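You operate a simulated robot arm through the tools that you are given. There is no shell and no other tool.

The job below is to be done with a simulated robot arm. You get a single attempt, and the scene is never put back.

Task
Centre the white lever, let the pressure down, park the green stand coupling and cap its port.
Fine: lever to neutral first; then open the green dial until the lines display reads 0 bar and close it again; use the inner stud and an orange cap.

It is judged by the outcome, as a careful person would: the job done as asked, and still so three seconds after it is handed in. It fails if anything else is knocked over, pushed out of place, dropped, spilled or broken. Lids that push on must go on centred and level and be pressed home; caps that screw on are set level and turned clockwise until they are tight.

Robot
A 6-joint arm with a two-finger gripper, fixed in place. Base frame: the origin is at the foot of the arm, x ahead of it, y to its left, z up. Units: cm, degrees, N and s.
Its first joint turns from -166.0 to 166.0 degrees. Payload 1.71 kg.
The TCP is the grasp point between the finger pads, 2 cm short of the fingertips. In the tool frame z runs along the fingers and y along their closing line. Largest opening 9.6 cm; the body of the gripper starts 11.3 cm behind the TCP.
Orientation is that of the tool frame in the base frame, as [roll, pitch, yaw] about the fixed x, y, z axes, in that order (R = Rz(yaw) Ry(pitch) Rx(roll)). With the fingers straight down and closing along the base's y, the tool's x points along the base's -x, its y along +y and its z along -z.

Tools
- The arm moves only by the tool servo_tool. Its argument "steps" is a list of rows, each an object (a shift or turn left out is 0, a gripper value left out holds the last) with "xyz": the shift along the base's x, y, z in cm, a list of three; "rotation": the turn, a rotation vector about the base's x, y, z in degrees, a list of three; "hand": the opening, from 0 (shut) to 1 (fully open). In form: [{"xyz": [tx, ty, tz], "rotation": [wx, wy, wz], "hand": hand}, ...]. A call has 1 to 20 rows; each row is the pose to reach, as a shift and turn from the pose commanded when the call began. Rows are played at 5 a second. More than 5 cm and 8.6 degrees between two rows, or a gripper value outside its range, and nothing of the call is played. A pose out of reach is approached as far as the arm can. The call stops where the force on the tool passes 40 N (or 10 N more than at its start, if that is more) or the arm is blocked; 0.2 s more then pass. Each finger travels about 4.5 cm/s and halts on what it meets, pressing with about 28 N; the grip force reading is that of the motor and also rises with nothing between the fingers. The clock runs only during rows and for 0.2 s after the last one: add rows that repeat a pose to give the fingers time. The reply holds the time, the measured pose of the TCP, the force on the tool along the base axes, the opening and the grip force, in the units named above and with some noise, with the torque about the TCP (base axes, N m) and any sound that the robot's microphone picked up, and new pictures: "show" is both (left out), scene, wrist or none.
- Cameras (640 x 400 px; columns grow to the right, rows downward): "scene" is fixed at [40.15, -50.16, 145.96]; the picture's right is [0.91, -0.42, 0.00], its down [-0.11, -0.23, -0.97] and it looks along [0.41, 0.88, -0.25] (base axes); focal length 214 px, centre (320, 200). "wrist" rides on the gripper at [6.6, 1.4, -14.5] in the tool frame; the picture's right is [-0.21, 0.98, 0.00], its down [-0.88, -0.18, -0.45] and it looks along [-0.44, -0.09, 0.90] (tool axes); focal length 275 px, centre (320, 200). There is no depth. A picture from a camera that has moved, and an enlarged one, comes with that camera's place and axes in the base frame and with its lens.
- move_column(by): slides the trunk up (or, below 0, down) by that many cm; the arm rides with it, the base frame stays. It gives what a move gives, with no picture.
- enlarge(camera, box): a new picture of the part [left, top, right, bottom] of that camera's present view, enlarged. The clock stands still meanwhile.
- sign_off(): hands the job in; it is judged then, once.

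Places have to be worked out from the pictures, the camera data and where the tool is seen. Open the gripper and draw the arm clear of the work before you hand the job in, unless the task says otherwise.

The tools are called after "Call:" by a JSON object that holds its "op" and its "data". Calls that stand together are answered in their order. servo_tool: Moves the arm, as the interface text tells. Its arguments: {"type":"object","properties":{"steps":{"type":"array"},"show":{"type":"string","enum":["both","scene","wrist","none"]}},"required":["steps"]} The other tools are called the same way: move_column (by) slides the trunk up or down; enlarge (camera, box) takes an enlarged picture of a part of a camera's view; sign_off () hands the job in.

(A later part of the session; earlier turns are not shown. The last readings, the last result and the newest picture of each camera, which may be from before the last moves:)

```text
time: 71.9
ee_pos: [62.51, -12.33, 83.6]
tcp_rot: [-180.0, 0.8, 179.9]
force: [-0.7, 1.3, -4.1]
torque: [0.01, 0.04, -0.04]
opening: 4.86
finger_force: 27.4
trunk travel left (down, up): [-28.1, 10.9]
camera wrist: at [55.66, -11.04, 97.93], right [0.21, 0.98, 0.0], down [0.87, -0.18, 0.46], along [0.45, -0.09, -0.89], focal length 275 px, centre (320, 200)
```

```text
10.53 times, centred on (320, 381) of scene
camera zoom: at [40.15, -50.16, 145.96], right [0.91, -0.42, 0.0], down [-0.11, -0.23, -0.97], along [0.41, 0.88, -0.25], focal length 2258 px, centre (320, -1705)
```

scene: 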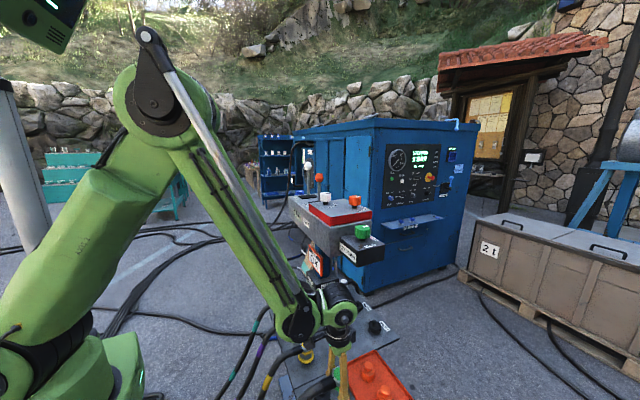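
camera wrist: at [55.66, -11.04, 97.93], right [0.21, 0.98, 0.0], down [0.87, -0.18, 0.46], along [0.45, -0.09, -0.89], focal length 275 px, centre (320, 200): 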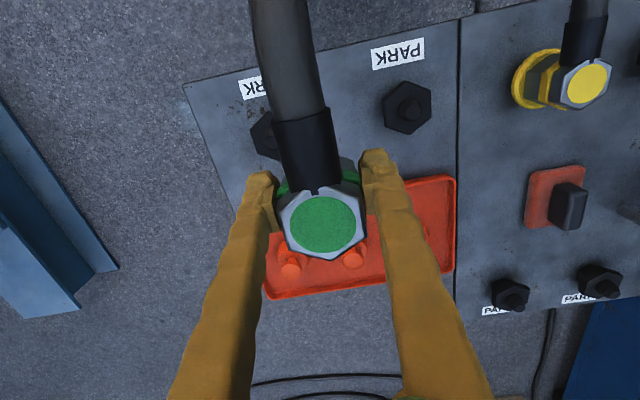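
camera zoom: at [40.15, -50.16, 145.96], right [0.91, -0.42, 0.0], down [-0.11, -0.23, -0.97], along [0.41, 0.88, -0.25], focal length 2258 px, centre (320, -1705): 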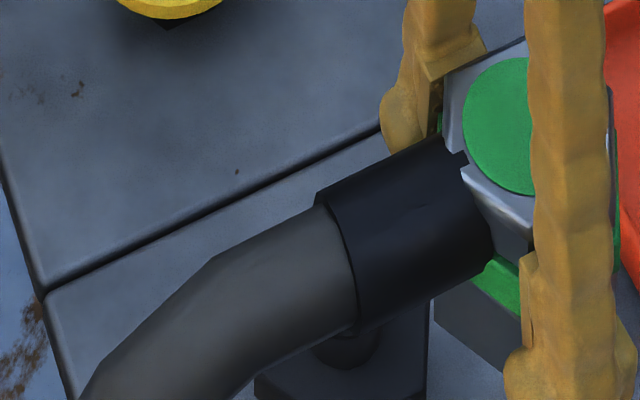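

From the two wrist views I place the inner stud's nub at about (62.85, -2.3), nub top z≈67.6, with its hex seat at z≈65. I'll move back over it and descend to just above the nub.

Call:
{"op": "servo_tool", "data": {"steps": [{"xyz": [0, 4, 0]}, {"xyz": [0.1, 8, 0]}, {"xyz": [0.2, 10.05, 0]}, {"xyz": [0.2, 10.05, -4]}, {"xyz": [0.2, 10.05, -8]}, {"xyz": [0.2, 10.05, -11]}, {"xyz": [0.2, 10.05, -12.4]}, {"xyz": [0.2, 10.05, -12.4]}]}}

Call:
{"op": "enlarge", "data": {"camera": "scene", "box": [280, 350, 360, 400]}}

Call:
{"op": "enlarge", "data": {"camera": "wrist", "box": [220, 100, 420, 260]}}

```text
time: 73.7
ee_pos: [63.45, -2.37, 71.67]
tcp_rot: [179.9, 0.6, -180.0]
force: [-0.7, 0.1, -3.4]
torque: [0.03, 0.01, 0.02]
opening: 4.87
finger_force: 27.9
out of reach, approached as far as the arm can: row 7, 8
trunk travel left (down, up): [-28.1, 10.9]
camera wrist: at [56.65, -1.11, 86.08], right [0.21, 0.98, 0.0], down [0.87, -0.18, 0.45], along [0.45, -0.09, -0.89], focal length 275 px, centre (320, 200)
```

scene: 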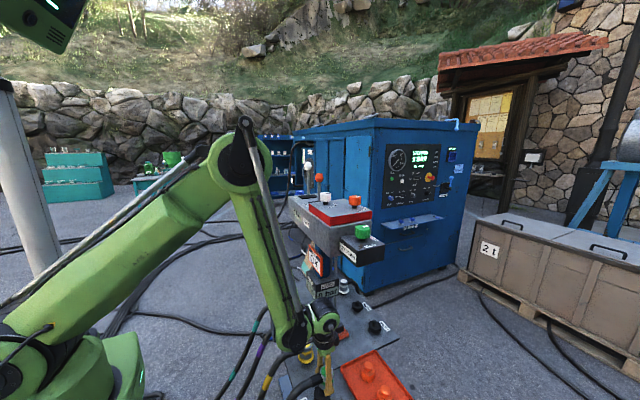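
wrist: 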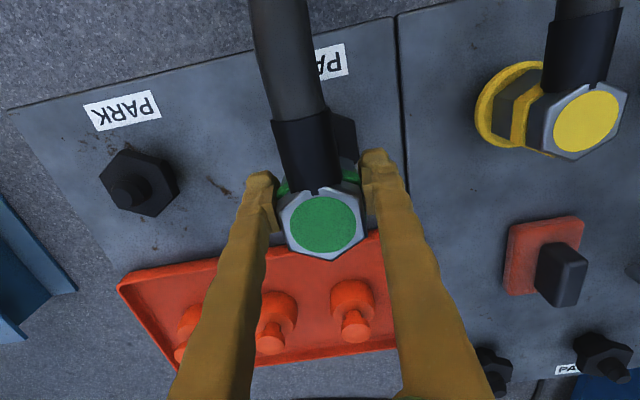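

```text
8.00 times, centred on (320, 375) of scene
camera zoom: at [40.15, -50.16, 145.96], right [0.91, -0.42, 0.0], down [-0.11, -0.23, -0.97], along [0.41, 0.88, -0.25], focal length 1716 px, centre (320, -1200)
```

zoom: 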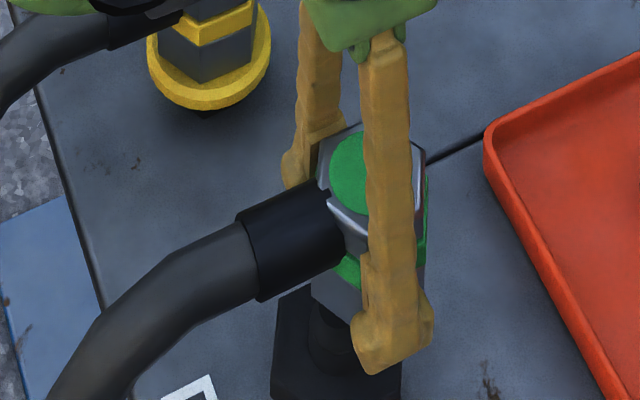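

```text
2.50 times, centred on (320, 180) of wrist
camera zoom: at [56.65, -1.11, 86.08], right [0.21, 0.98, 0.0], down [0.87, -0.18, 0.45], along [0.45, -0.09, -0.89], focal length 688 px, centre (320, 250)
```

zoom: 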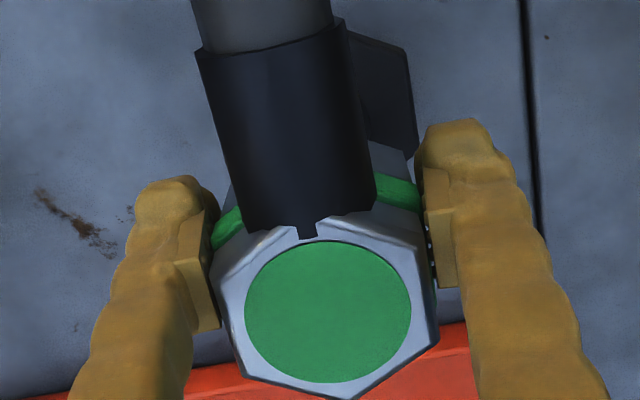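

The reach limit here is the steep forearm, not the fold, so a lower trunk will help. I'll alternately raise the tool and lower the column, keeping the coupling above the stud.

Call:
{"op": "servo_tool", "data": {"steps": [{"xyz": [-0.3, 0, 4]}, {"xyz": [-0.5, 0, 8]}, {"xyz": [-0.6, 0, 12]}, {"xyz": [-0.6, 0, 12]}], "show": "none"}}

Call:
{"op": "move_column", "data": {"by": -10}}

Call:
{"op": "servo_tool", "data": {"steps": [{"xyz": [0, 0, 4]}, {"xyz": [0, 0, 8]}, {"xyz": [0, 0, 11]}, {"xyz": [0, 0, 11]}], "show": "none"}}

Call:
{"op": "move_column", "data": {"by": -11}}

```text
time: 74.7
ee_pos: [62.94, -2.26, 83.57]
tcp_rot: [180.0, 0.8, -180.0]
force: [-0.3, -0.1, -3.3]
torque: [0.0, -0.01, 0.0]
opening: 4.85
finger_force: 28.0
trunk travel left (down, up): [-28.1, 10.9]
```

```text
time: 76.1
ee_pos: [62.85, -2.18, 73.57]
tcp_rot: [-180.0, 0.8, 180.0]
force: [0.2, 0.6, -2.6]
torque: [-0.05, 0.04, -0.02]
opening: 4.86
finger_force: 28.0
trunk travel left (down, up): [-18.1, 20.9]
```

```text
time: 77.1
ee_pos: [63.05, -2.19, 84.6]
tcp_rot: [180.0, 0.8, -179.9]
force: [0.3, -0.3, -3.3]
torque: [-0.02, 0.03, -0.02]
opening: 4.88
finger_force: 28.1
trunk travel left (down, up): [-18.1, 20.9]
```

```text
time: 78.5
ee_pos: [63.16, -2.18, 73.48]
tcp_rot: [180.0, 0.8, 180.0]
force: [0.1, -0.1, -3.3]
torque: [0.03, 0.0, -0.04]
opening: 4.88
finger_force: 28.4
trunk travel left (down, up): [-7.1, 31.9]
```

Now at z≈73.5 with the lower trunk. I'll descend to just above the nub and check position and reach.

Call:
{"op": "servo_tool", "data": {"steps": [{"xyz": [-0.1, -0.05, -1.5]}, {"xyz": [-0.2, -0.1, -3]}, {"xyz": [-0.2, -0.1, -3]}]}}

Call:
{"op": "enlarge", "data": {"camera": "scene", "box": [280, 350, 360, 400]}}

Call:
{"op": "enlarge", "data": {"camera": "wrist", "box": [220, 100, 420, 260]}}

```text
time: 79.3
ee_pos: [62.73, -2.3, 70.57]
tcp_rot: [180.0, 0.7, -180.0]
force: [-0.4, -0.8, -3.3]
torque: [0.04, -0.02, 0.04]
opening: 4.84
finger_force: 28.0
trunk travel left (down, up): [-7.1, 31.9]
camera wrist: at [55.84, -0.98, 84.9], right [0.21, 0.98, 0.0], down [0.87, -0.18, 0.46], along [0.45, -0.09, -0.89], focal length 275 px, centre (320, 200)
```

scene: 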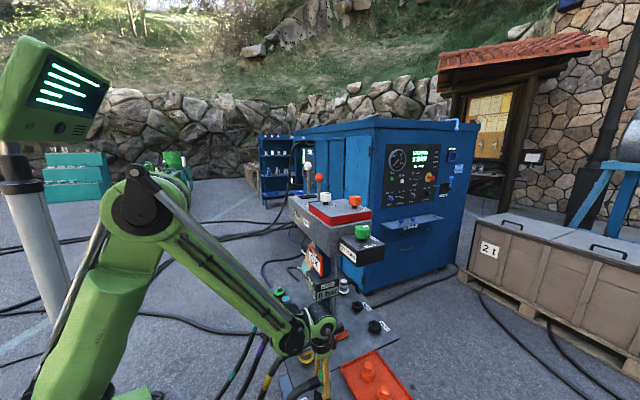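
wrist: 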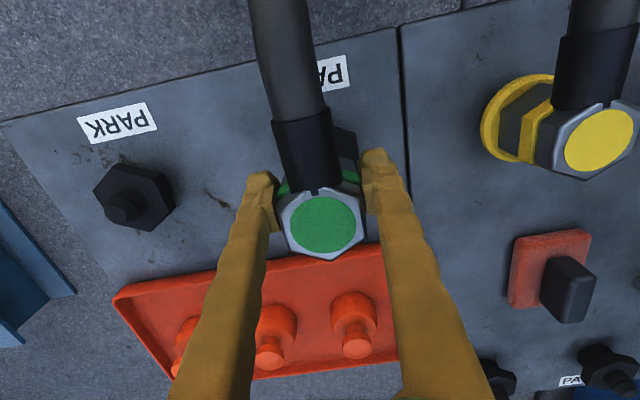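

```text
8.00 times, centred on (320, 375) of scene
camera zoom: at [40.15, -50.16, 145.96], right [0.91, -0.42, 0.0], down [-0.11, -0.23, -0.97], along [0.41, 0.88, -0.25], focal length 1716 px, centre (320, -1200)
```

zoom: 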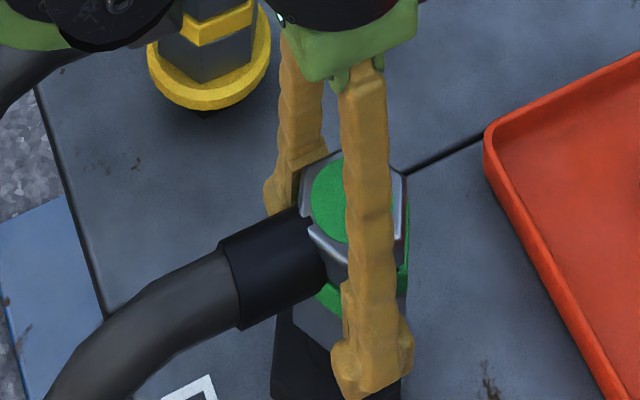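

```text
2.50 times, centred on (320, 180) of wrist
camera zoom: at [55.84, -0.98, 84.9], right [0.21, 0.98, 0.0], down [0.87, -0.18, 0.46], along [0.45, -0.09, -0.89], focal length 688 px, centre (320, 250)
```

zoom: 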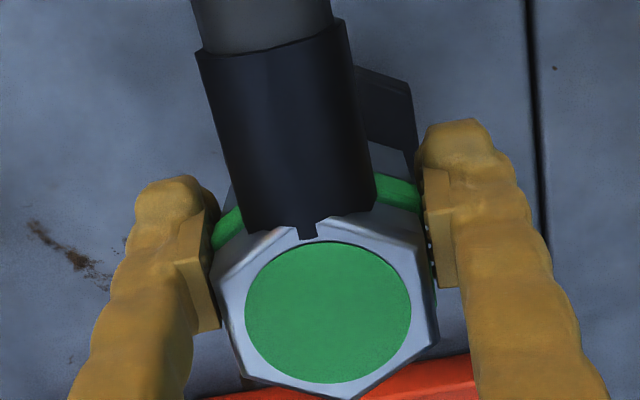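

In the scene view the coupling sits about 0.6 cm right of the stud. That fits the coupling being gripped ~0.45 cm ahead of the TCP in x. I'll correct x by -0.48 and y by +0.15, then recheck before descending.

Call:
{"op": "servo_tool", "data": {"steps": [{"xyz": [-0.25, 0.1, 0]}, {"xyz": [-0.48, 0.15, 0]}, {"xyz": [-0.48, 0.15, 0]}], "show": "wrist"}}

Call:
{"op": "enlarge", "data": {"camera": "scene", "box": [296, 362, 356, 400]}}

```text
time: 80.1
ee_pos: [62.27, -2.23, 70.46]
tcp_rot: [-180.0, 0.8, -180.0]
force: [-0.6, -0.5, -2.9]
torque: [0.0, -0.01, 0.02]
opening: 4.89
finger_force: 28.5
trunk travel left (down, up): [-7.1, 31.9]
camera wrist: at [55.43, -0.86, 84.93], right [0.21, 0.98, 0.0], down [0.87, -0.18, 0.46], along [0.45, -0.09, -0.89], focal length 275 px, centre (320, 200)
```

wrist: 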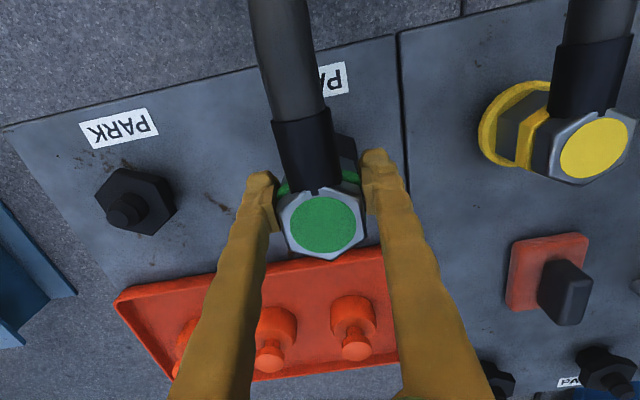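

```text
10.53 times, centred on (326, 381) of scene
camera zoom: at [40.15, -50.16, 145.96], right [0.91, -0.42, 0.0], down [-0.11, -0.23, -0.97], along [0.41, 0.88, -0.25], focal length 2258 px, centre (257, -1705)
```

zoom: 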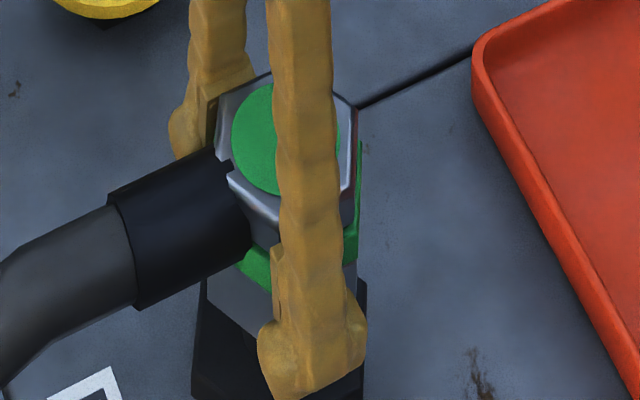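

The body is now centred over the hex base in the scene view. I'll lower slowly onto the stud.

Call:
{"op": "servo_tool", "data": {"steps": [{"xyz": [0, 0, -0.5]}, {"xyz": [0, 0, -1.0]}, {"xyz": [0, 0, -1.4]}, {"xyz": [0, 0, -1.8]}, {"xyz": [0, 0, -2.2]}, {"xyz": [0, 0, -2.2]}], "show": "wrist"}}

Call:
{"op": "enlarge", "data": {"camera": "scene", "box": [296, 362, 356, 400]}}

```text
time: 81.5
ee_pos: [62.31, -2.26, 68.32]
tcp_rot: [179.9, 0.8, 180.0]
force: [-0.3, 0.3, -3.2]
torque: [-0.02, 0.0, -0.02]
opening: 4.86
finger_force: 27.8
trunk travel left (down, up): [-7.1, 31.9]
camera wrist: at [55.43, -0.88, 82.73], right [0.21, 0.98, 0.0], down [0.87, -0.18, 0.46], along [0.45, -0.09, -0.89], focal length 275 px, centre (320, 200)
```

wrist: 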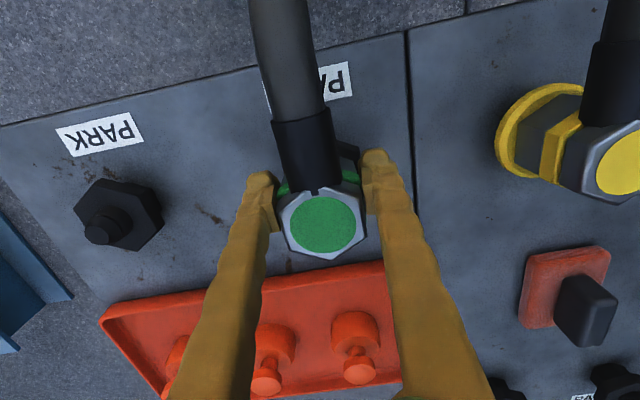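

```text
10.53 times, centred on (326, 381) of scene
camera zoom: at [40.15, -50.16, 145.96], right [0.91, -0.42, 0.0], down [-0.11, -0.23, -0.97], along [0.41, 0.88, -0.25], focal length 2258 px, centre (257, -1705)
```

zoom: 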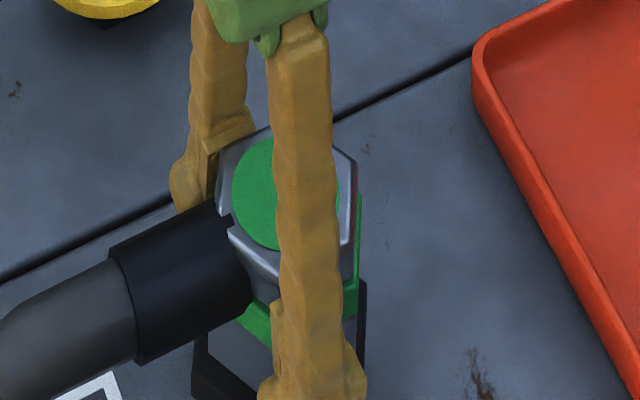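

There's no contact force and the nub is entering the socket. I'll continue slowly to seat it.

Call:
{"op": "servo_tool", "data": {"steps": [{"xyz": [0, 0, -0.3]}, {"xyz": [0, 0, -0.5]}, {"xyz": [0, 0, -0.7]}, {"xyz": [0, 0, -0.9]}, {"xyz": [0, 0, -1.1]}, {"xyz": [0, 0, -1.3]}, {"xyz": [0, 0, -1.5]}], "show": "wrist"}}

Call:
{"op": "enlarge", "data": {"camera": "scene", "box": [296, 362, 356, 400]}}

```text
time: 82.9
ee_pos: [61.2, -2.15, 67.92]
tcp_rot: [-180.0, 1.7, -180.0]
force: [6.0, -0.3, 1.1]
torque: [-0.08, -0.27, -0.02]
opening: 4.89
finger_force: 27.9
trunk travel left (down, up): [-7.1, 31.9]
stopped in row 6: the force on the tool passed its limit at 40 N (the readings are from after the stop); the commanded pose is now the measured one
camera wrist: at [54.14, -0.79, 82.31], right [0.2, 0.98, 0.01], down [0.86, -0.18, 0.47], along [0.46, -0.09, -0.88], focal length 275 px, centre (320, 200)
```

wrist: 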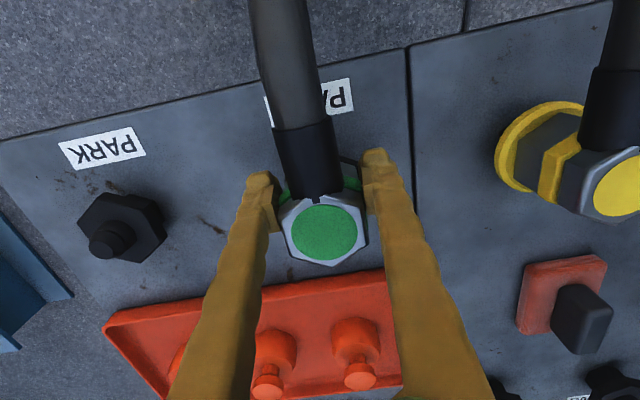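

```text
10.53 times, centred on (326, 381) of scene
camera zoom: at [40.15, -50.16, 145.96], right [0.91, -0.42, 0.0], down [-0.11, -0.23, -0.97], along [0.41, 0.88, -0.25], focal length 2258 px, centre (257, -1705)
```

zoom: 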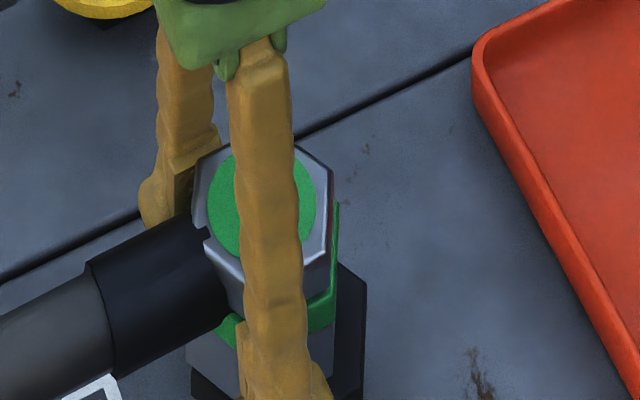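

The tool was pushed about 1.1 cm toward -x when the force limit tripped. I'll inspect closely before doing anything else.

Call:
{"op": "enlarge", "data": {"camera": "wrist", "box": [240, 110, 400, 270]}}

Call:
{"op": "enlarge", "data": {"camera": "scene", "box": [270, 340, 366, 400]}}

```text
2.50 times, centred on (320, 190) of wrist
camera zoom: at [54.14, -0.79, 82.31], right [0.2, 0.98, 0.01], down [0.86, -0.18, 0.47], along [0.46, -0.09, -0.88], focal length 688 px, centre (320, 225)
```

zoom: 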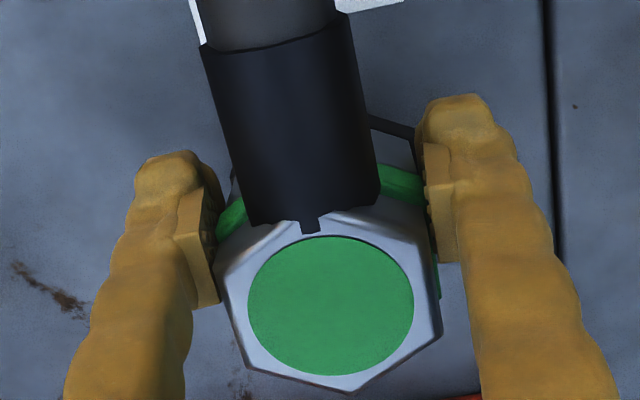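

```text
6.67 times, centred on (318, 370) of scene
camera zoom: at [40.15, -50.16, 145.96], right [0.91, -0.42, 0.0], down [-0.11, -0.23, -0.97], along [0.41, 0.88, -0.25], focal length 1430 px, centre (333, -933)
```

zoom: 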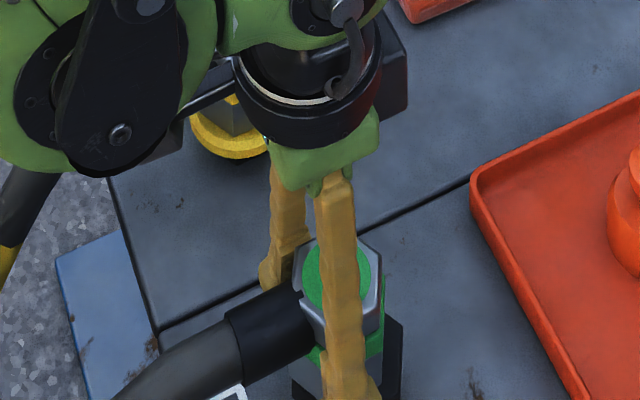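

The force on the tool is now small, +6 N in x. I'll lift by half a cm and bring x back to check whether the stud's nub is constraining the coupling.

Call:
{"op": "servo_tool", "data": {"steps": [{"xyz": [0.3, 0, 0.2]}, {"xyz": [0.6, -0.1, 0.4]}, {"xyz": [0.9, -0.1, 0.4], "rotation": [0, -0.4, 0]}, {"xyz": [0.9, -0.1, 0.4], "rotation": [0, -0.9, 0]}, {"xyz": [0.9, -0.1, 0.4], "rotation": [0, -0.9, 0]}], "show": "wrist"}}

Call:
{"op": "enlarge", "data": {"camera": "scene", "box": [296, 362, 356, 400]}}

```text
time: 84.1
ee_pos: [62.25, -2.1, 68.43]
tcp_rot: [179.8, 2.5, -179.8]
force: [0.1, 0.6, -2.8]
torque: [-0.05, -0.01, 0.0]
opening: 4.86
finger_force: 28.0
trunk travel left (down, up): [-7.1, 31.9]
camera wrist: at [54.91, -0.91, 82.56], right [0.2, 0.98, 0.01], down [0.86, -0.18, 0.48], along [0.47, -0.09, -0.88], focal length 275 px, centre (320, 200)
```

wrist: 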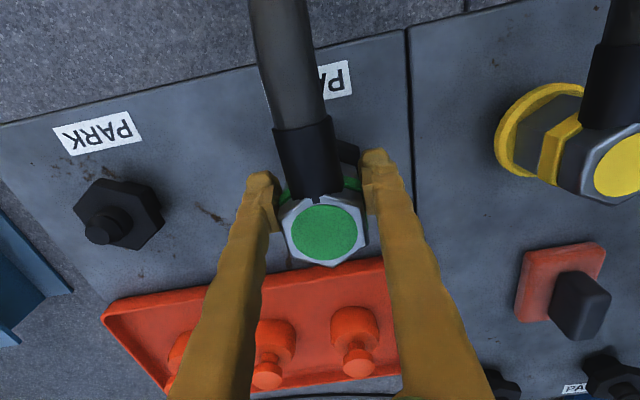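

```text
10.53 times, centred on (326, 381) of scene
camera zoom: at [40.15, -50.16, 145.96], right [0.91, -0.42, 0.0], down [-0.11, -0.23, -0.97], along [0.41, 0.88, -0.25], focal length 2258 px, centre (257, -1705)
```

zoom: 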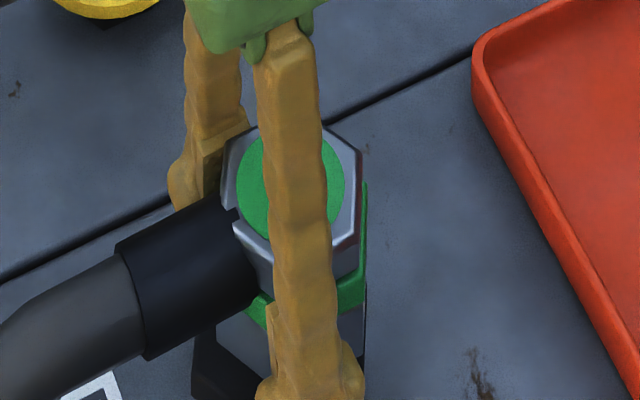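

The coupling has slipped about 0.4 cm in the grip but is still held level. I'll lift, lower the trunk the remaining 7 cm for better arm geometry, restore the tool pitch, and realign.

Call:
{"op": "servo_tool", "data": {"steps": [{"xyz": [0, 0, 2], "rotation": [0, 0.8, 0]}, {"xyz": [0, 0, 5], "rotation": [0, 1.7, 0]}, {"xyz": [-0.2, 0, 9.5], "rotation": [0, 1.7, 0]}, {"xyz": [-0.2, 0, 9.5], "rotation": [0, 1.7, 0]}], "show": "none"}}

Call:
{"op": "move_column", "data": {"by": -7}}

Call:
{"op": "servo_tool", "data": {"steps": [{"xyz": [-0.1, 0, -0.3]}, {"xyz": [-0.1, 0, -0.3]}]}}

Call:
{"op": "enlarge", "data": {"camera": "scene", "box": [296, 362, 356, 400]}}

Call:
{"op": "enlarge", "data": {"camera": "wrist", "box": [240, 110, 400, 270]}}

```text
time: 85.1
ee_pos: [62.07, -2.26, 77.72]
tcp_rot: [179.9, 0.8, -180.0]
force: [0.2, -0.4, -3.2]
torque: [0.02, -0.01, 0.02]
opening: 4.88
finger_force: 28.0
trunk travel left (down, up): [-7.1, 31.9]
```

```text
time: 86.2
ee_pos: [62.12, -2.24, 70.74]
tcp_rot: [179.9, 0.9, -179.9]
force: [0.3, 0.6, -2.9]
torque: [0.03, 0.01, 0.01]
opening: 4.88
finger_force: 27.6
trunk travel left (down, up): [-0.1, 38.9]
```

```text
time: 86.8
ee_pos: [62.03, -2.24, 70.55]
tcp_rot: [179.8, 0.8, -179.9]
force: [-0.4, -0.2, -3.5]
torque: [0.01, 0.0, -0.01]
opening: 4.84
finger_force: 27.6
trunk travel left (down, up): [-0.1, 38.9]
camera wrist: at [55.06, -1.0, 84.84], right [0.2, 0.98, 0.0], down [0.87, -0.18, 0.46], along [0.45, -0.09, -0.89], focal length 275 px, centre (320, 200)
```

scene: 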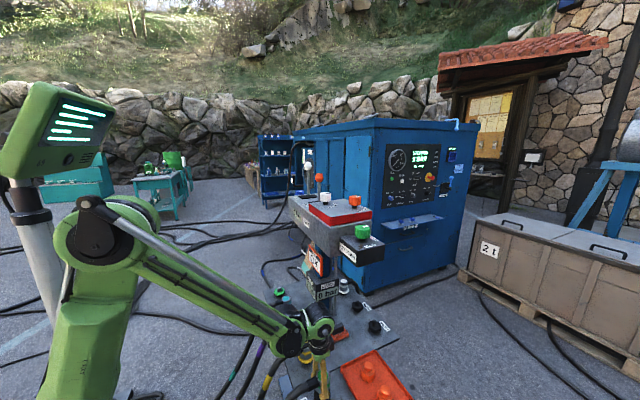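
wrist: 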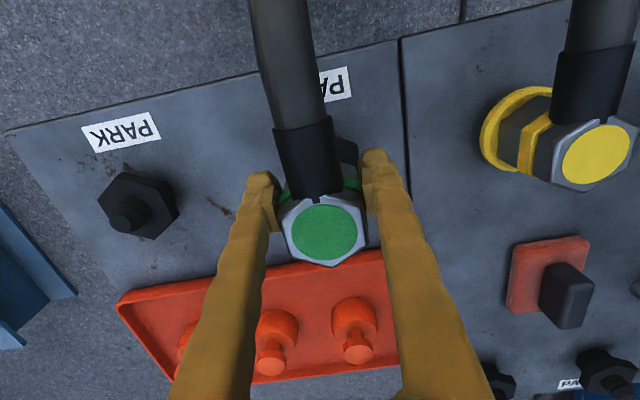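

```text
10.53 times, centred on (326, 381) of scene
camera zoom: at [40.15, -50.16, 145.96], right [0.91, -0.42, 0.0], down [-0.11, -0.23, -0.97], along [0.41, 0.88, -0.25], focal length 2258 px, centre (257, -1705)
```

zoom: 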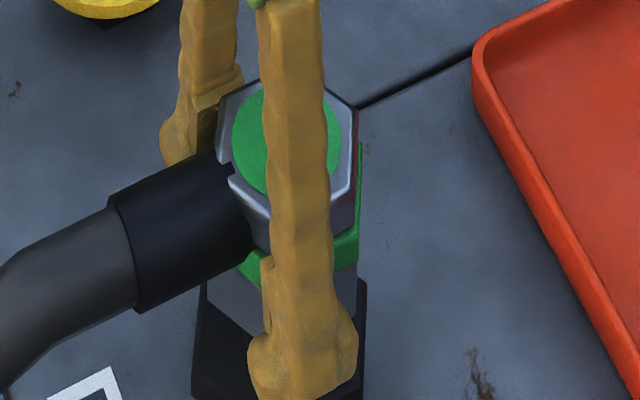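

```text
2.50 times, centred on (320, 190) of wrist
camera zoom: at [55.06, -1.0, 84.84], right [0.2, 0.98, 0.0], down [0.87, -0.18, 0.46], along [0.45, -0.09, -0.89], focal length 688 px, centre (320, 225)
```

zoom: 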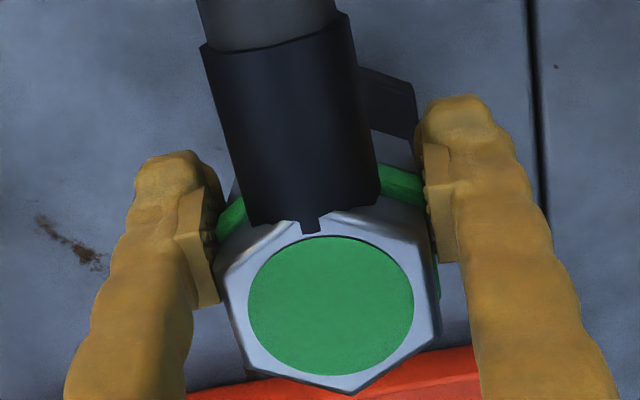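

Both cameras now agree the coupling is within ~0.1 cm of the stud axis. I'll trim slightly, descend to z≈68, then feel for contact in small steps.

Call:
{"op": "servo_tool", "data": {"steps": [{"xyz": [-0.1, 0.08, -0.7]}, {"xyz": [-0.1, 0.08, -1.4]}, {"xyz": [-0.1, 0.08, -2.0]}, {"xyz": [-0.1, 0.08, -2.5]}, {"xyz": [-0.1, 0.08, -2.5]}], "show": "none"}}

Call:
{"op": "servo_tool", "data": {"steps": [{"xyz": [0, 0, -0.15]}, {"xyz": [0, 0, -0.3]}, {"xyz": [0, 0, -0.45]}, {"xyz": [0, 0, -0.45]}], "show": "wrist"}}

Call:
{"op": "enlarge", "data": {"camera": "scene", "box": [296, 362, 356, 400]}}

```text
time: 88.0
ee_pos: [61.74, -2.26, 67.95]
tcp_rot: [179.9, 0.8, -180.0]
force: [0.3, 0.6, -3.4]
torque: [-0.06, 0.03, 0.02]
opening: 4.87
finger_force: 27.8
trunk travel left (down, up): [-0.1, 38.9]
```

```text
time: 89.0
ee_pos: [60.78, -2.07, 68.49]
tcp_rot: [179.7, 1.8, -179.8]
force: [0.9, 0.3, -2.5]
torque: [-0.04, -0.05, 0.02]
opening: 4.88
finger_force: 27.4
trunk travel left (down, up): [-0.1, 38.9]
stopped in row 4: the force on the tool passed its limit at 41 N (the readings are from after the stop); the commanded pose is now the measured one
camera wrist: at [53.69, -0.82, 82.76], right [0.2, 0.98, 0.01], down [0.86, -0.18, 0.47], along [0.46, -0.09, -0.88], focal length 275 px, centre (320, 200)
```

wrist: 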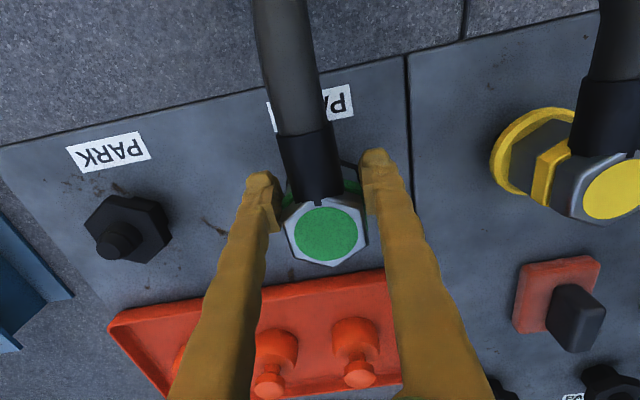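

```text
10.53 times, centred on (326, 381) of scene
camera zoom: at [40.15, -50.16, 145.96], right [0.91, -0.42, 0.0], down [-0.11, -0.23, -0.97], along [0.41, 0.88, -0.25], focal length 2258 px, centre (257, -1705)
```

zoom: 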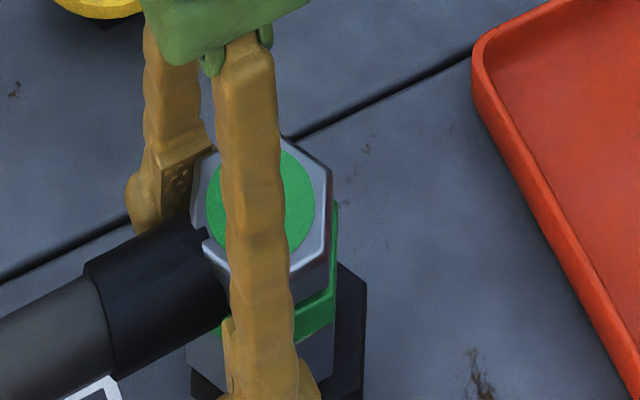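

It tripped again at z≈67.5 and the tool rebounded toward -x and up. I'll restore the pose a little above that and probe laterally at low force to find where the nub actually constrains the socket.

Call:
{"op": "servo_tool", "data": {"steps": [{"xyz": [0.4, -0.05, 0], "rotation": [0, 0.5, 0]}, {"xyz": [0.8, -0.1, -0.1], "rotation": [0, 1.0, 0]}, {"xyz": [1.0, -0.15, -0.3], "rotation": [0, 1.0, 0]}, {"xyz": [1.0, -0.15, -0.3], "rotation": [0, 1.0, 0]}], "show": "wrist"}}

Call:
{"op": "enlarge", "data": {"camera": "scene", "box": [296, 362, 356, 400]}}

Call:
{"op": "enlarge", "data": {"camera": "wrist", "box": [240, 110, 400, 270]}}

```text
time: 90.0
ee_pos: [61.93, -2.19, 68.11]
tcp_rot: [179.8, 0.7, -179.9]
force: [0.7, 0.0, -3.2]
torque: [0.02, 0.02, -0.02]
opening: 4.86
finger_force: 27.7
trunk travel left (down, up): [-0.1, 38.9]
camera wrist: at [55.04, -0.94, 82.52], right [0.2, 0.98, 0.01], down [0.87, -0.18, 0.45], along [0.45, -0.09, -0.89], focal length 275 px, centre (320, 200)
```

wrist: 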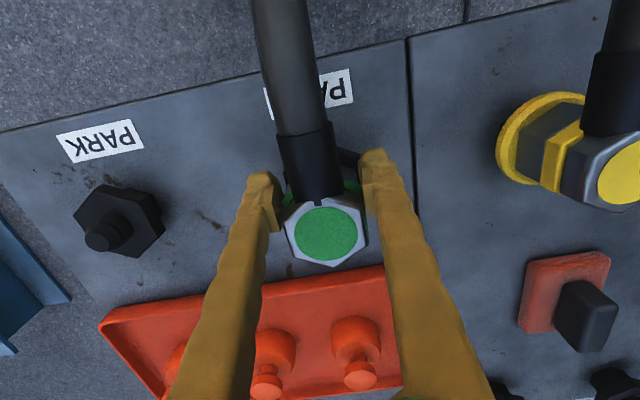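

```text
10.53 times, centred on (326, 381) of scene
camera zoom: at [40.15, -50.16, 145.96], right [0.91, -0.42, 0.0], down [-0.11, -0.23, -0.97], along [0.41, 0.88, -0.25], focal length 2258 px, centre (257, -1705)
```

zoom: 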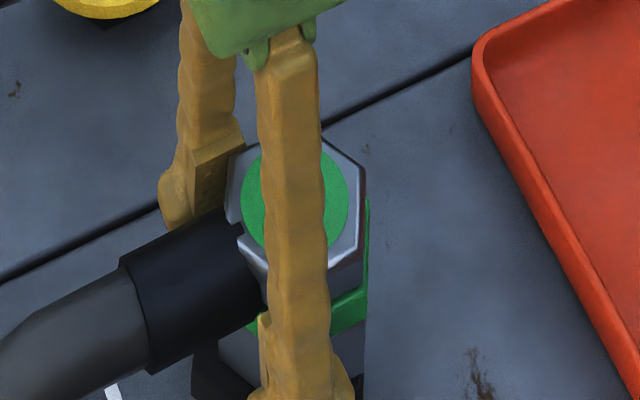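

```text
2.50 times, centred on (320, 190) of wrist
camera zoom: at [55.04, -0.94, 82.52], right [0.2, 0.98, 0.01], down [0.87, -0.18, 0.45], along [0.45, -0.09, -0.89], focal length 688 px, centre (320, 225)
```

zoom: 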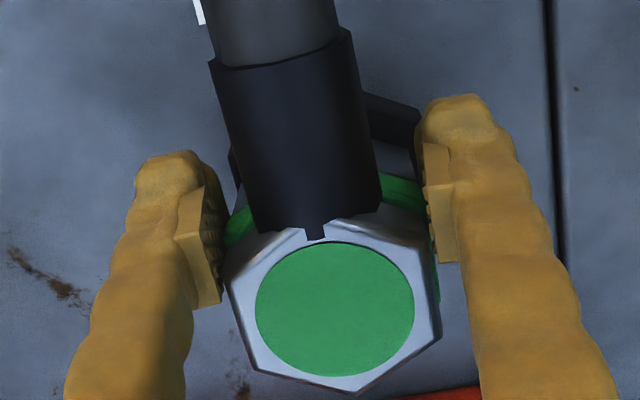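

The coupling slid down ~0.75 cm in the grip during the rebound, so the nub was holding it, and it's still captured around the nub. I'll recentre in x by -0.42, then lower in tiny steps to light contact.

Call:
{"op": "servo_tool", "data": {"steps": [{"xyz": [-0.2, 0, 0]}, {"xyz": [-0.42, 0, 0]}, {"xyz": [-0.42, 0, 0]}], "show": "none"}}

Call:
{"op": "enlarge", "data": {"camera": "scene", "box": [296, 362, 356, 400]}}

Call:
{"op": "servo_tool", "data": {"steps": [{"xyz": [0, 0, -0.1]}, {"xyz": [0, 0, -0.1]}], "show": "none"}}

```text
time: 90.8
ee_pos: [61.46, -2.31, 68.11]
tcp_rot: [179.7, 0.6, -179.9]
force: [0.3, -0.5, -2.6]
torque: [-0.03, 0.07, -0.03]
opening: 4.86
finger_force: 28.0
trunk travel left (down, up): [-0.1, 38.9]
```

```text
10.53 times, centred on (326, 381) of scene
camera zoom: at [40.15, -50.16, 145.96], right [0.91, -0.42, 0.0], down [-0.11, -0.23, -0.97], along [0.41, 0.88, -0.25], focal length 2258 px, centre (257, -1705)
```

zoom: 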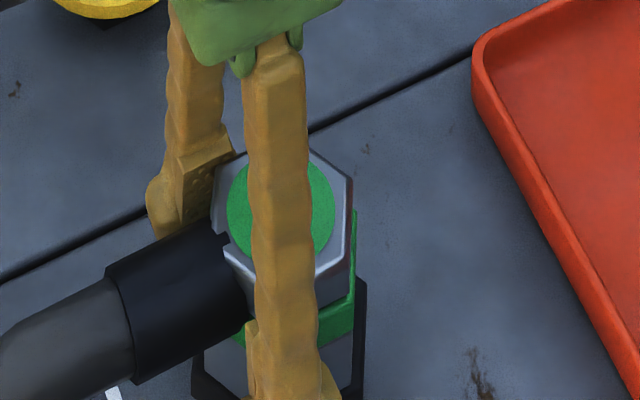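

```text
time: 91.4
ee_pos: [61.49, -2.28, 67.88]
tcp_rot: [179.8, 0.6, -180.0]
force: [3.3, 1.2, 12.6]
torque: [0.0, 0.13, 0.0]
opening: 4.89
finger_force: 27.6
trunk travel left (down, up): [-0.1, 38.9]
```

Vertical contact of about 15 N at a centred position suggests it is on its seat. I'll check the pictures before releasing.

Call:
{"op": "servo_tool", "data": {"steps": [{"xyz": [0, 0, 0]}, {"xyz": [0, 0, 0]}], "show": "wrist"}}

Call:
{"op": "enlarge", "data": {"camera": "scene", "box": [296, 362, 356, 400]}}

Call:
{"op": "enlarge", "data": {"camera": "wrist", "box": [240, 110, 400, 270]}}

```text
time: 92.2
ee_pos: [59.98, -2.04, 69.01]
tcp_rot: [179.7, 1.5, -179.8]
force: [-25.3, 7.4, -6.6]
torque: [0.04, 0.48, 0.14]
opening: 2.14
finger_force: 28.3
trunk travel left (down, up): [-0.1, 38.9]
stopped in row 2: the force on the tool passed its limit at 41 N (the readings are from after the stop); the commanded pose is now the measured one
camera wrist: at [52.88, -0.8, 83.29], right [0.2, 0.98, 0.01], down [0.87, -0.18, 0.47], along [0.46, -0.09, -0.88], focal length 275 px, centre (320, 200)
```

wrist: 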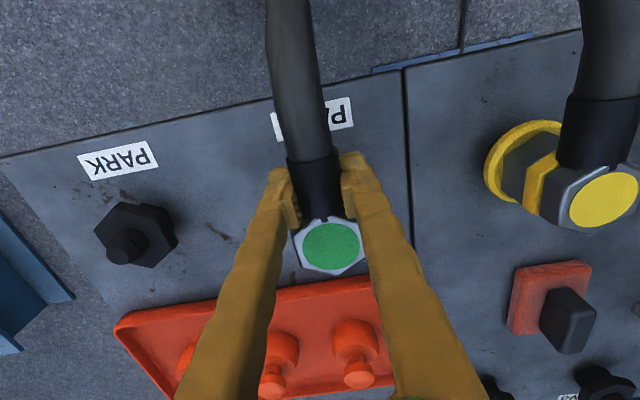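

```text
10.53 times, centred on (326, 381) of scene
camera zoom: at [40.15, -50.16, 145.96], right [0.91, -0.42, 0.0], down [-0.11, -0.23, -0.97], along [0.41, 0.88, -0.25], focal length 2258 px, centre (257, -1705)
```

zoom: 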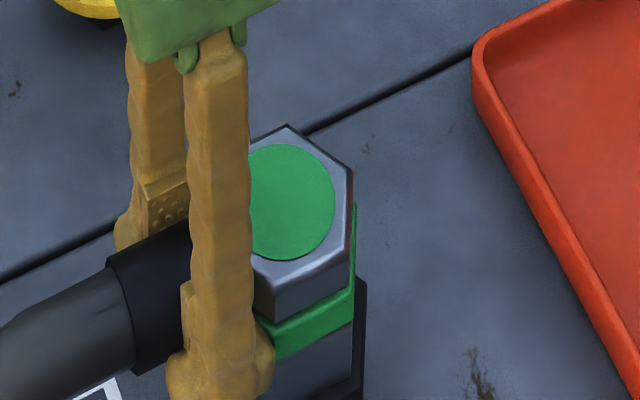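

```text
2.50 times, centred on (320, 190) of wrist
camera zoom: at [52.88, -0.8, 83.29], right [0.2, 0.98, 0.01], down [0.87, -0.18, 0.47], along [0.46, -0.09, -0.88], focal length 688 px, centre (320, 225)
```

zoom: 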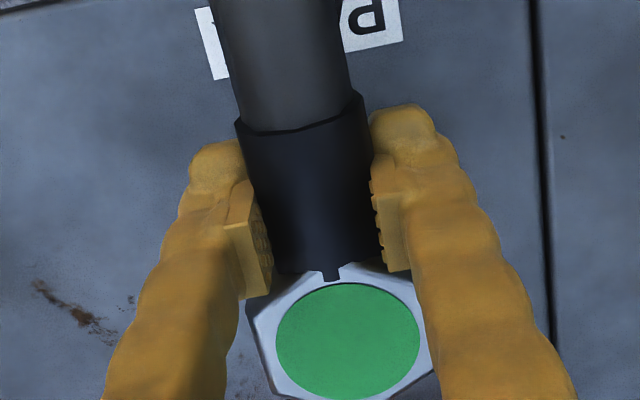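

The fingers slipped off the hex toward the hose collar, but the coupling stayed put, centred and low on the stud. I'll open now and lift the tool straight off to inspect the coupling.

Call:
{"op": "servo_tool", "data": {"steps": [{"hand": 0.4}, {"hand": 0.75}, {"hand": 0.75}, {"xyz": [0, 0, 1], "hand": 0.75}, {"xyz": [0, 0, 4], "hand": 0.75}, {"xyz": [0, 0, 8], "hand": 0.75}, {"xyz": [0, 0, 11], "hand": 0.75}, {"xyz": [0, 0, 11], "hand": 0.75}]}}

Call:
{"op": "enlarge", "data": {"camera": "scene", "box": [280, 350, 360, 400]}}

Call:
{"op": "enlarge", "data": {"camera": "wrist", "box": [240, 70, 440, 195]}}

```text
time: 94.0
ee_pos: [60.54, -1.89, 79.67]
tcp_rot: [179.8, 1.5, -179.8]
force: [-0.1, 0.7, 0.1]
torque: [0.02, -0.01, 0.04]
opening: 7.21
finger_force: 0.1
trunk travel left (down, up): [-0.1, 38.9]
camera wrist: at [53.37, -0.69, 94.03], right [0.2, 0.98, 0.01], down [0.86, -0.18, 0.47], along [0.46, -0.09, -0.88], focal length 275 px, centre (320, 200)
```

scene: 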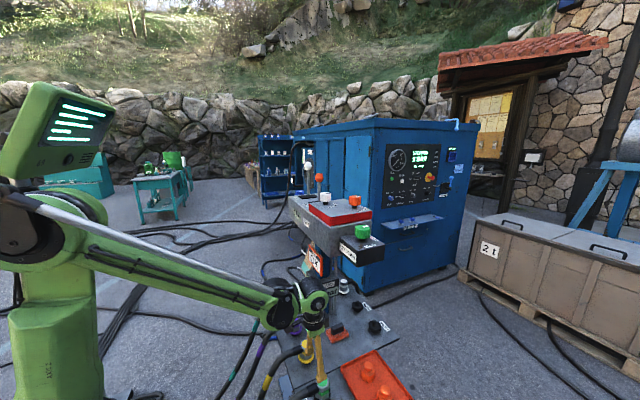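
wrist: 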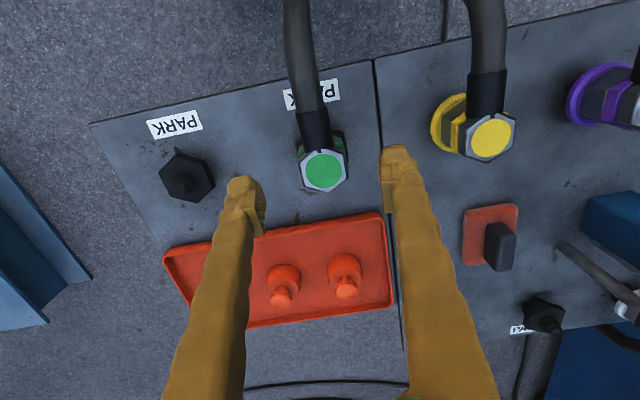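

```text
8.00 times, centred on (320, 375) of scene
camera zoom: at [40.15, -50.16, 145.96], right [0.91, -0.42, 0.0], down [-0.11, -0.23, -0.97], along [0.41, 0.88, -0.25], focal length 1716 px, centre (320, -1200)
```

zoom: 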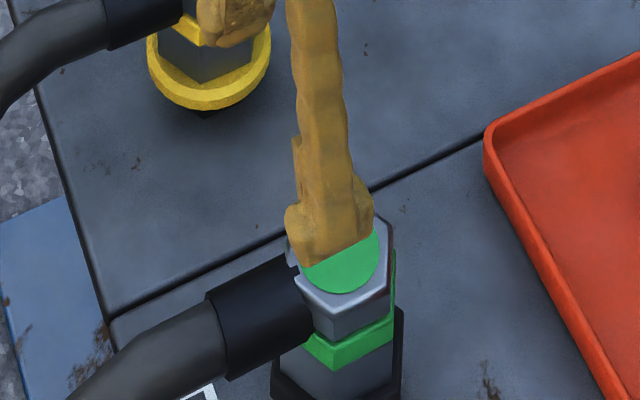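

```text
3.20 times, centred on (340, 132) of wrist
camera zoom: at [53.37, -0.69, 94.03], right [0.2, 0.98, 0.01], down [0.86, -0.18, 0.47], along [0.46, -0.09, -0.88], focal length 881 px, centre (256, 416)
```

zoom: 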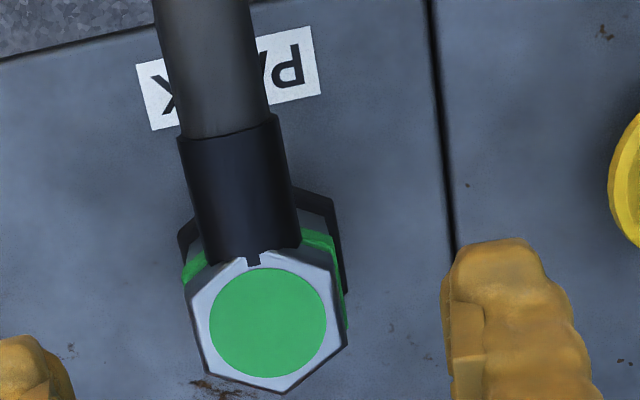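

The coupling stands on the stud by itself. I'll zoom in to judge whether it is fully seated.

Call:
{"op": "enlarge", "data": {"camera": "scene", "box": [308, 378, 342, 400]}}

Call:
{"op": "enlarge", "data": {"camera": "wrist", "box": [280, 110, 370, 200]}}

Call:
{"op": "enlarge", "data": {"camera": "wrist", "box": [420, 70, 530, 180]}}

```text
16.00 times, centred on (325, 389) of scene
camera zoom: at [40.15, -50.16, 145.96], right [0.91, -0.42, 0.0], down [-0.11, -0.23, -0.97], along [0.41, 0.88, -0.25], focal length 3432 px, centre (240, -2824)
```

zoom: 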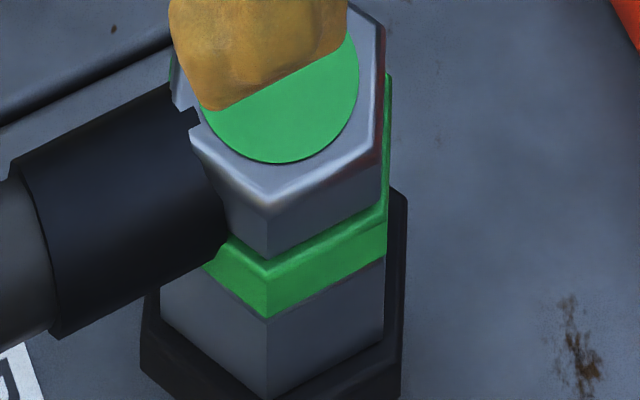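

```text
4.44 times, centred on (325, 155) of wrist
camera zoom: at [53.37, -0.69, 94.03], right [0.2, 0.98, 0.01], down [0.86, -0.18, 0.47], along [0.46, -0.09, -0.88], focal length 1224 px, centre (298, 400)
```

zoom: 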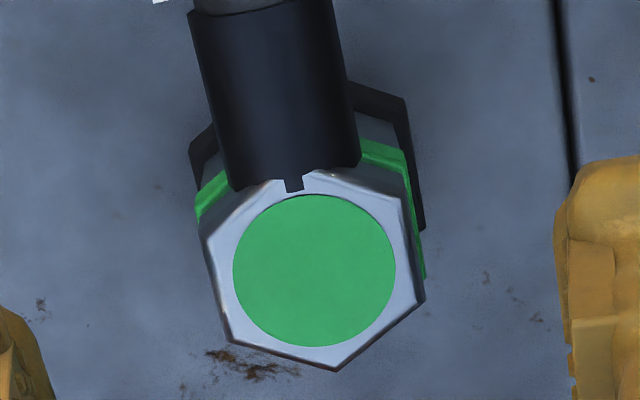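

```text
3.64 times, centred on (475, 125) of wrist
camera zoom: at [53.37, -0.69, 94.03], right [0.2, 0.98, 0.01], down [0.86, -0.18, 0.47], along [0.46, -0.09, -0.88], focal length 1001 px, centre (-244, 473)
```

zoom: 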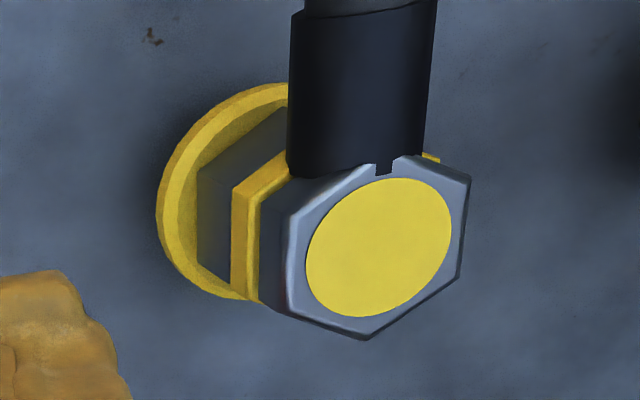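

The coupling sits level and centred on the hex seat with no visible gap. Next is the cap. I'll level the tool and move to view the orange caps, starting with the outermost one near y≈-19, away from the LET DOWN box.

Call:
{"op": "servo_tool", "data": {"steps": [{"xyz": [0, -2, 4], "rotation": [0, 0.7, 0], "hand": 0.6}, {"xyz": [1, -6, 8], "rotation": [0, 1.5, 0], "hand": 0.6}, {"xyz": [3, -10, 8], "rotation": [0, 1.5, 0]}, {"xyz": [6, -14, 8], "rotation": [0, 1.5, 0]}, {"xyz": [9, -17, 8], "rotation": [0, 1.5, 0]}, {"xyz": [12, -17, 6], "rotation": [0, 1.5, 0]}, {"xyz": [13, -17, 4], "rotation": [0, 1.5, 0]}, {"xyz": [13, -17, 4], "rotation": [0, 1.5, 0]}]}}

Call:
{"op": "enlarge", "data": {"camera": "wrist", "box": [220, 60, 460, 210]}}

Call:
{"op": "enlarge", "data": {"camera": "scene", "box": [290, 345, 420, 400]}}

```text
refused: row 2 steps farther than a row can; nothing moved
```

```text
2.67 times, centred on (340, 135) of wrist
camera zoom: at [53.37, -0.69, 94.03], right [0.2, 0.98, 0.01], down [0.86, -0.18, 0.47], along [0.46, -0.09, -0.88], focal length 734 px, centre (267, 373)
```

zoom: 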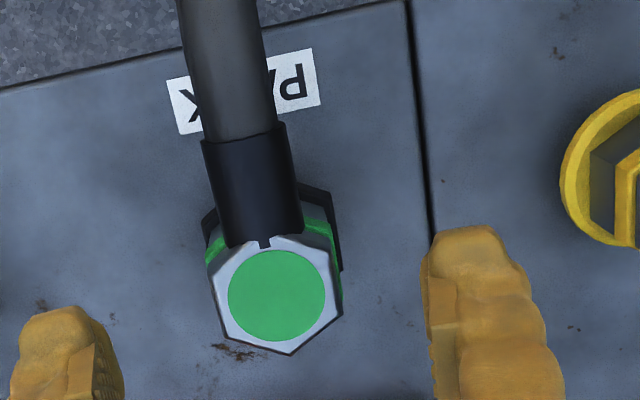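

```text
4.92 times, centred on (355, 372) of scene
camera zoom: at [40.15, -50.16, 145.96], right [0.91, -0.42, 0.0], down [-0.11, -0.23, -0.97], along [0.41, 0.88, -0.25], focal length 1056 px, centre (148, -649)
```

zoom: 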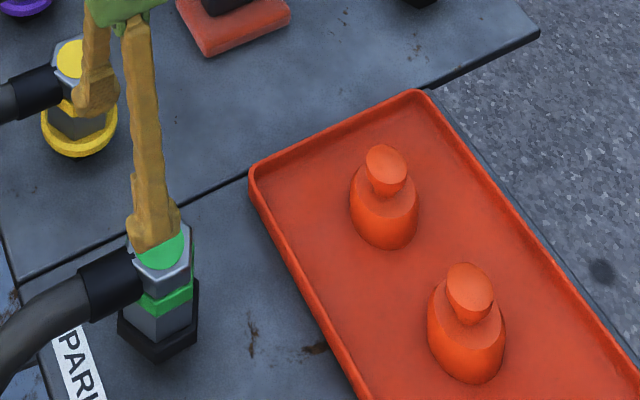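

The rows were spaced too far apart, so I'll resend the same move with smaller steps.

Call:
{"op": "servo_tool", "data": {"steps": [{"xyz": [0, -1, 3], "rotation": [0, 0.7, 0], "hand": 0.6}, {"xyz": [0.5, -3, 6], "rotation": [0, 1.5, 0], "hand": 0.6}, {"xyz": [1, -6, 8], "rotation": [0, 1.5, 0]}, {"xyz": [3, -9.5, 8], "rotation": [0, 1.5, 0]}, {"xyz": [5.5, -13, 8], "rotation": [0, 1.5, 0]}, {"xyz": [8, -16, 8], "rotation": [0, 1.5, 0]}, {"xyz": [11, -17, 6.5], "rotation": [0, 1.5, 0]}, {"xyz": [13, -17, 4], "rotation": [0, 1.5, 0]}, {"xyz": [13, -17, 4], "rotation": [0, 1.5, 0]}]}}

Call:
{"op": "enlarge", "data": {"camera": "wrist", "box": [220, 60, 460, 210]}}

Call:
{"op": "enlarge", "data": {"camera": "scene", "box": [300, 365, 356, 400]}}

```text
time: 96.0
ee_pos: [73.58, -19.13, 83.62]
tcp_rot: [179.6, 0.0, -179.8]
force: [0.4, 0.4, -0.1]
torque: [0.01, -0.03, -0.02]
opening: 5.79
finger_force: 0.0
trunk travel left (down, up): [-0.1, 38.9]
camera wrist: at [66.83, -17.88, 98.15], right [0.2, 0.98, 0.01], down [0.88, -0.18, 0.44], along [0.44, -0.09, -0.9], focal length 275 px, centre (320, 200)
```

scene: 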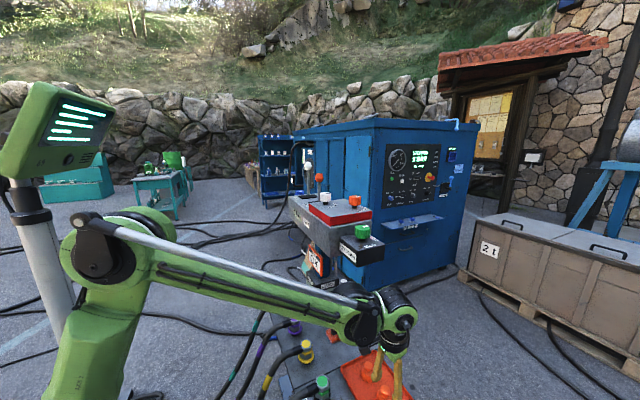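
wrist: 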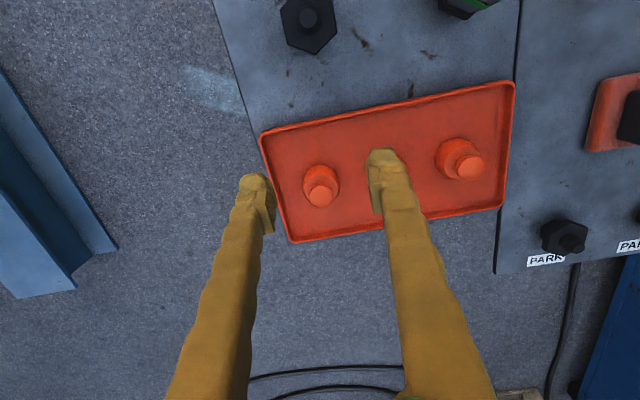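

```text
2.67 times, centred on (340, 135) of wrist
camera zoom: at [66.83, -17.88, 98.15], right [0.2, 0.98, 0.01], down [0.88, -0.18, 0.44], along [0.44, -0.09, -0.9], focal length 734 px, centre (267, 373)
```

zoom: 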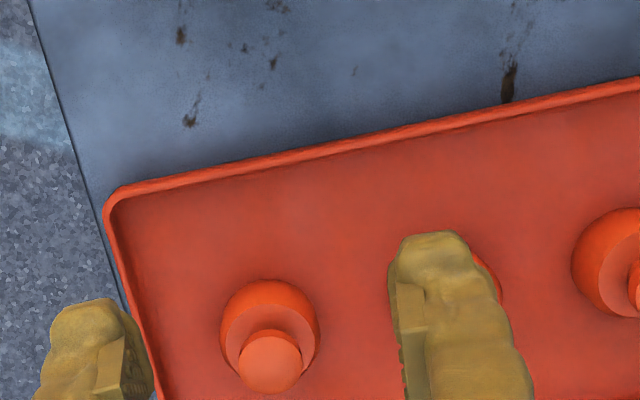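

```text
11.43 times, centred on (328, 382) of scene
camera zoom: at [40.15, -50.16, 145.96], right [0.91, -0.42, 0.0], down [-0.11, -0.23, -0.97], along [0.41, 0.88, -0.25], focal length 2451 px, centre (229, -1886)
```

zoom: 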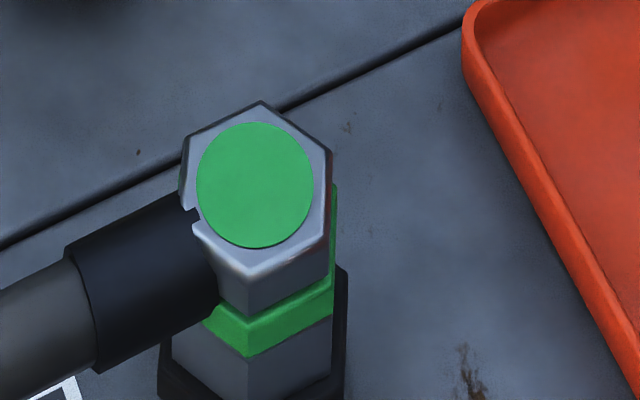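

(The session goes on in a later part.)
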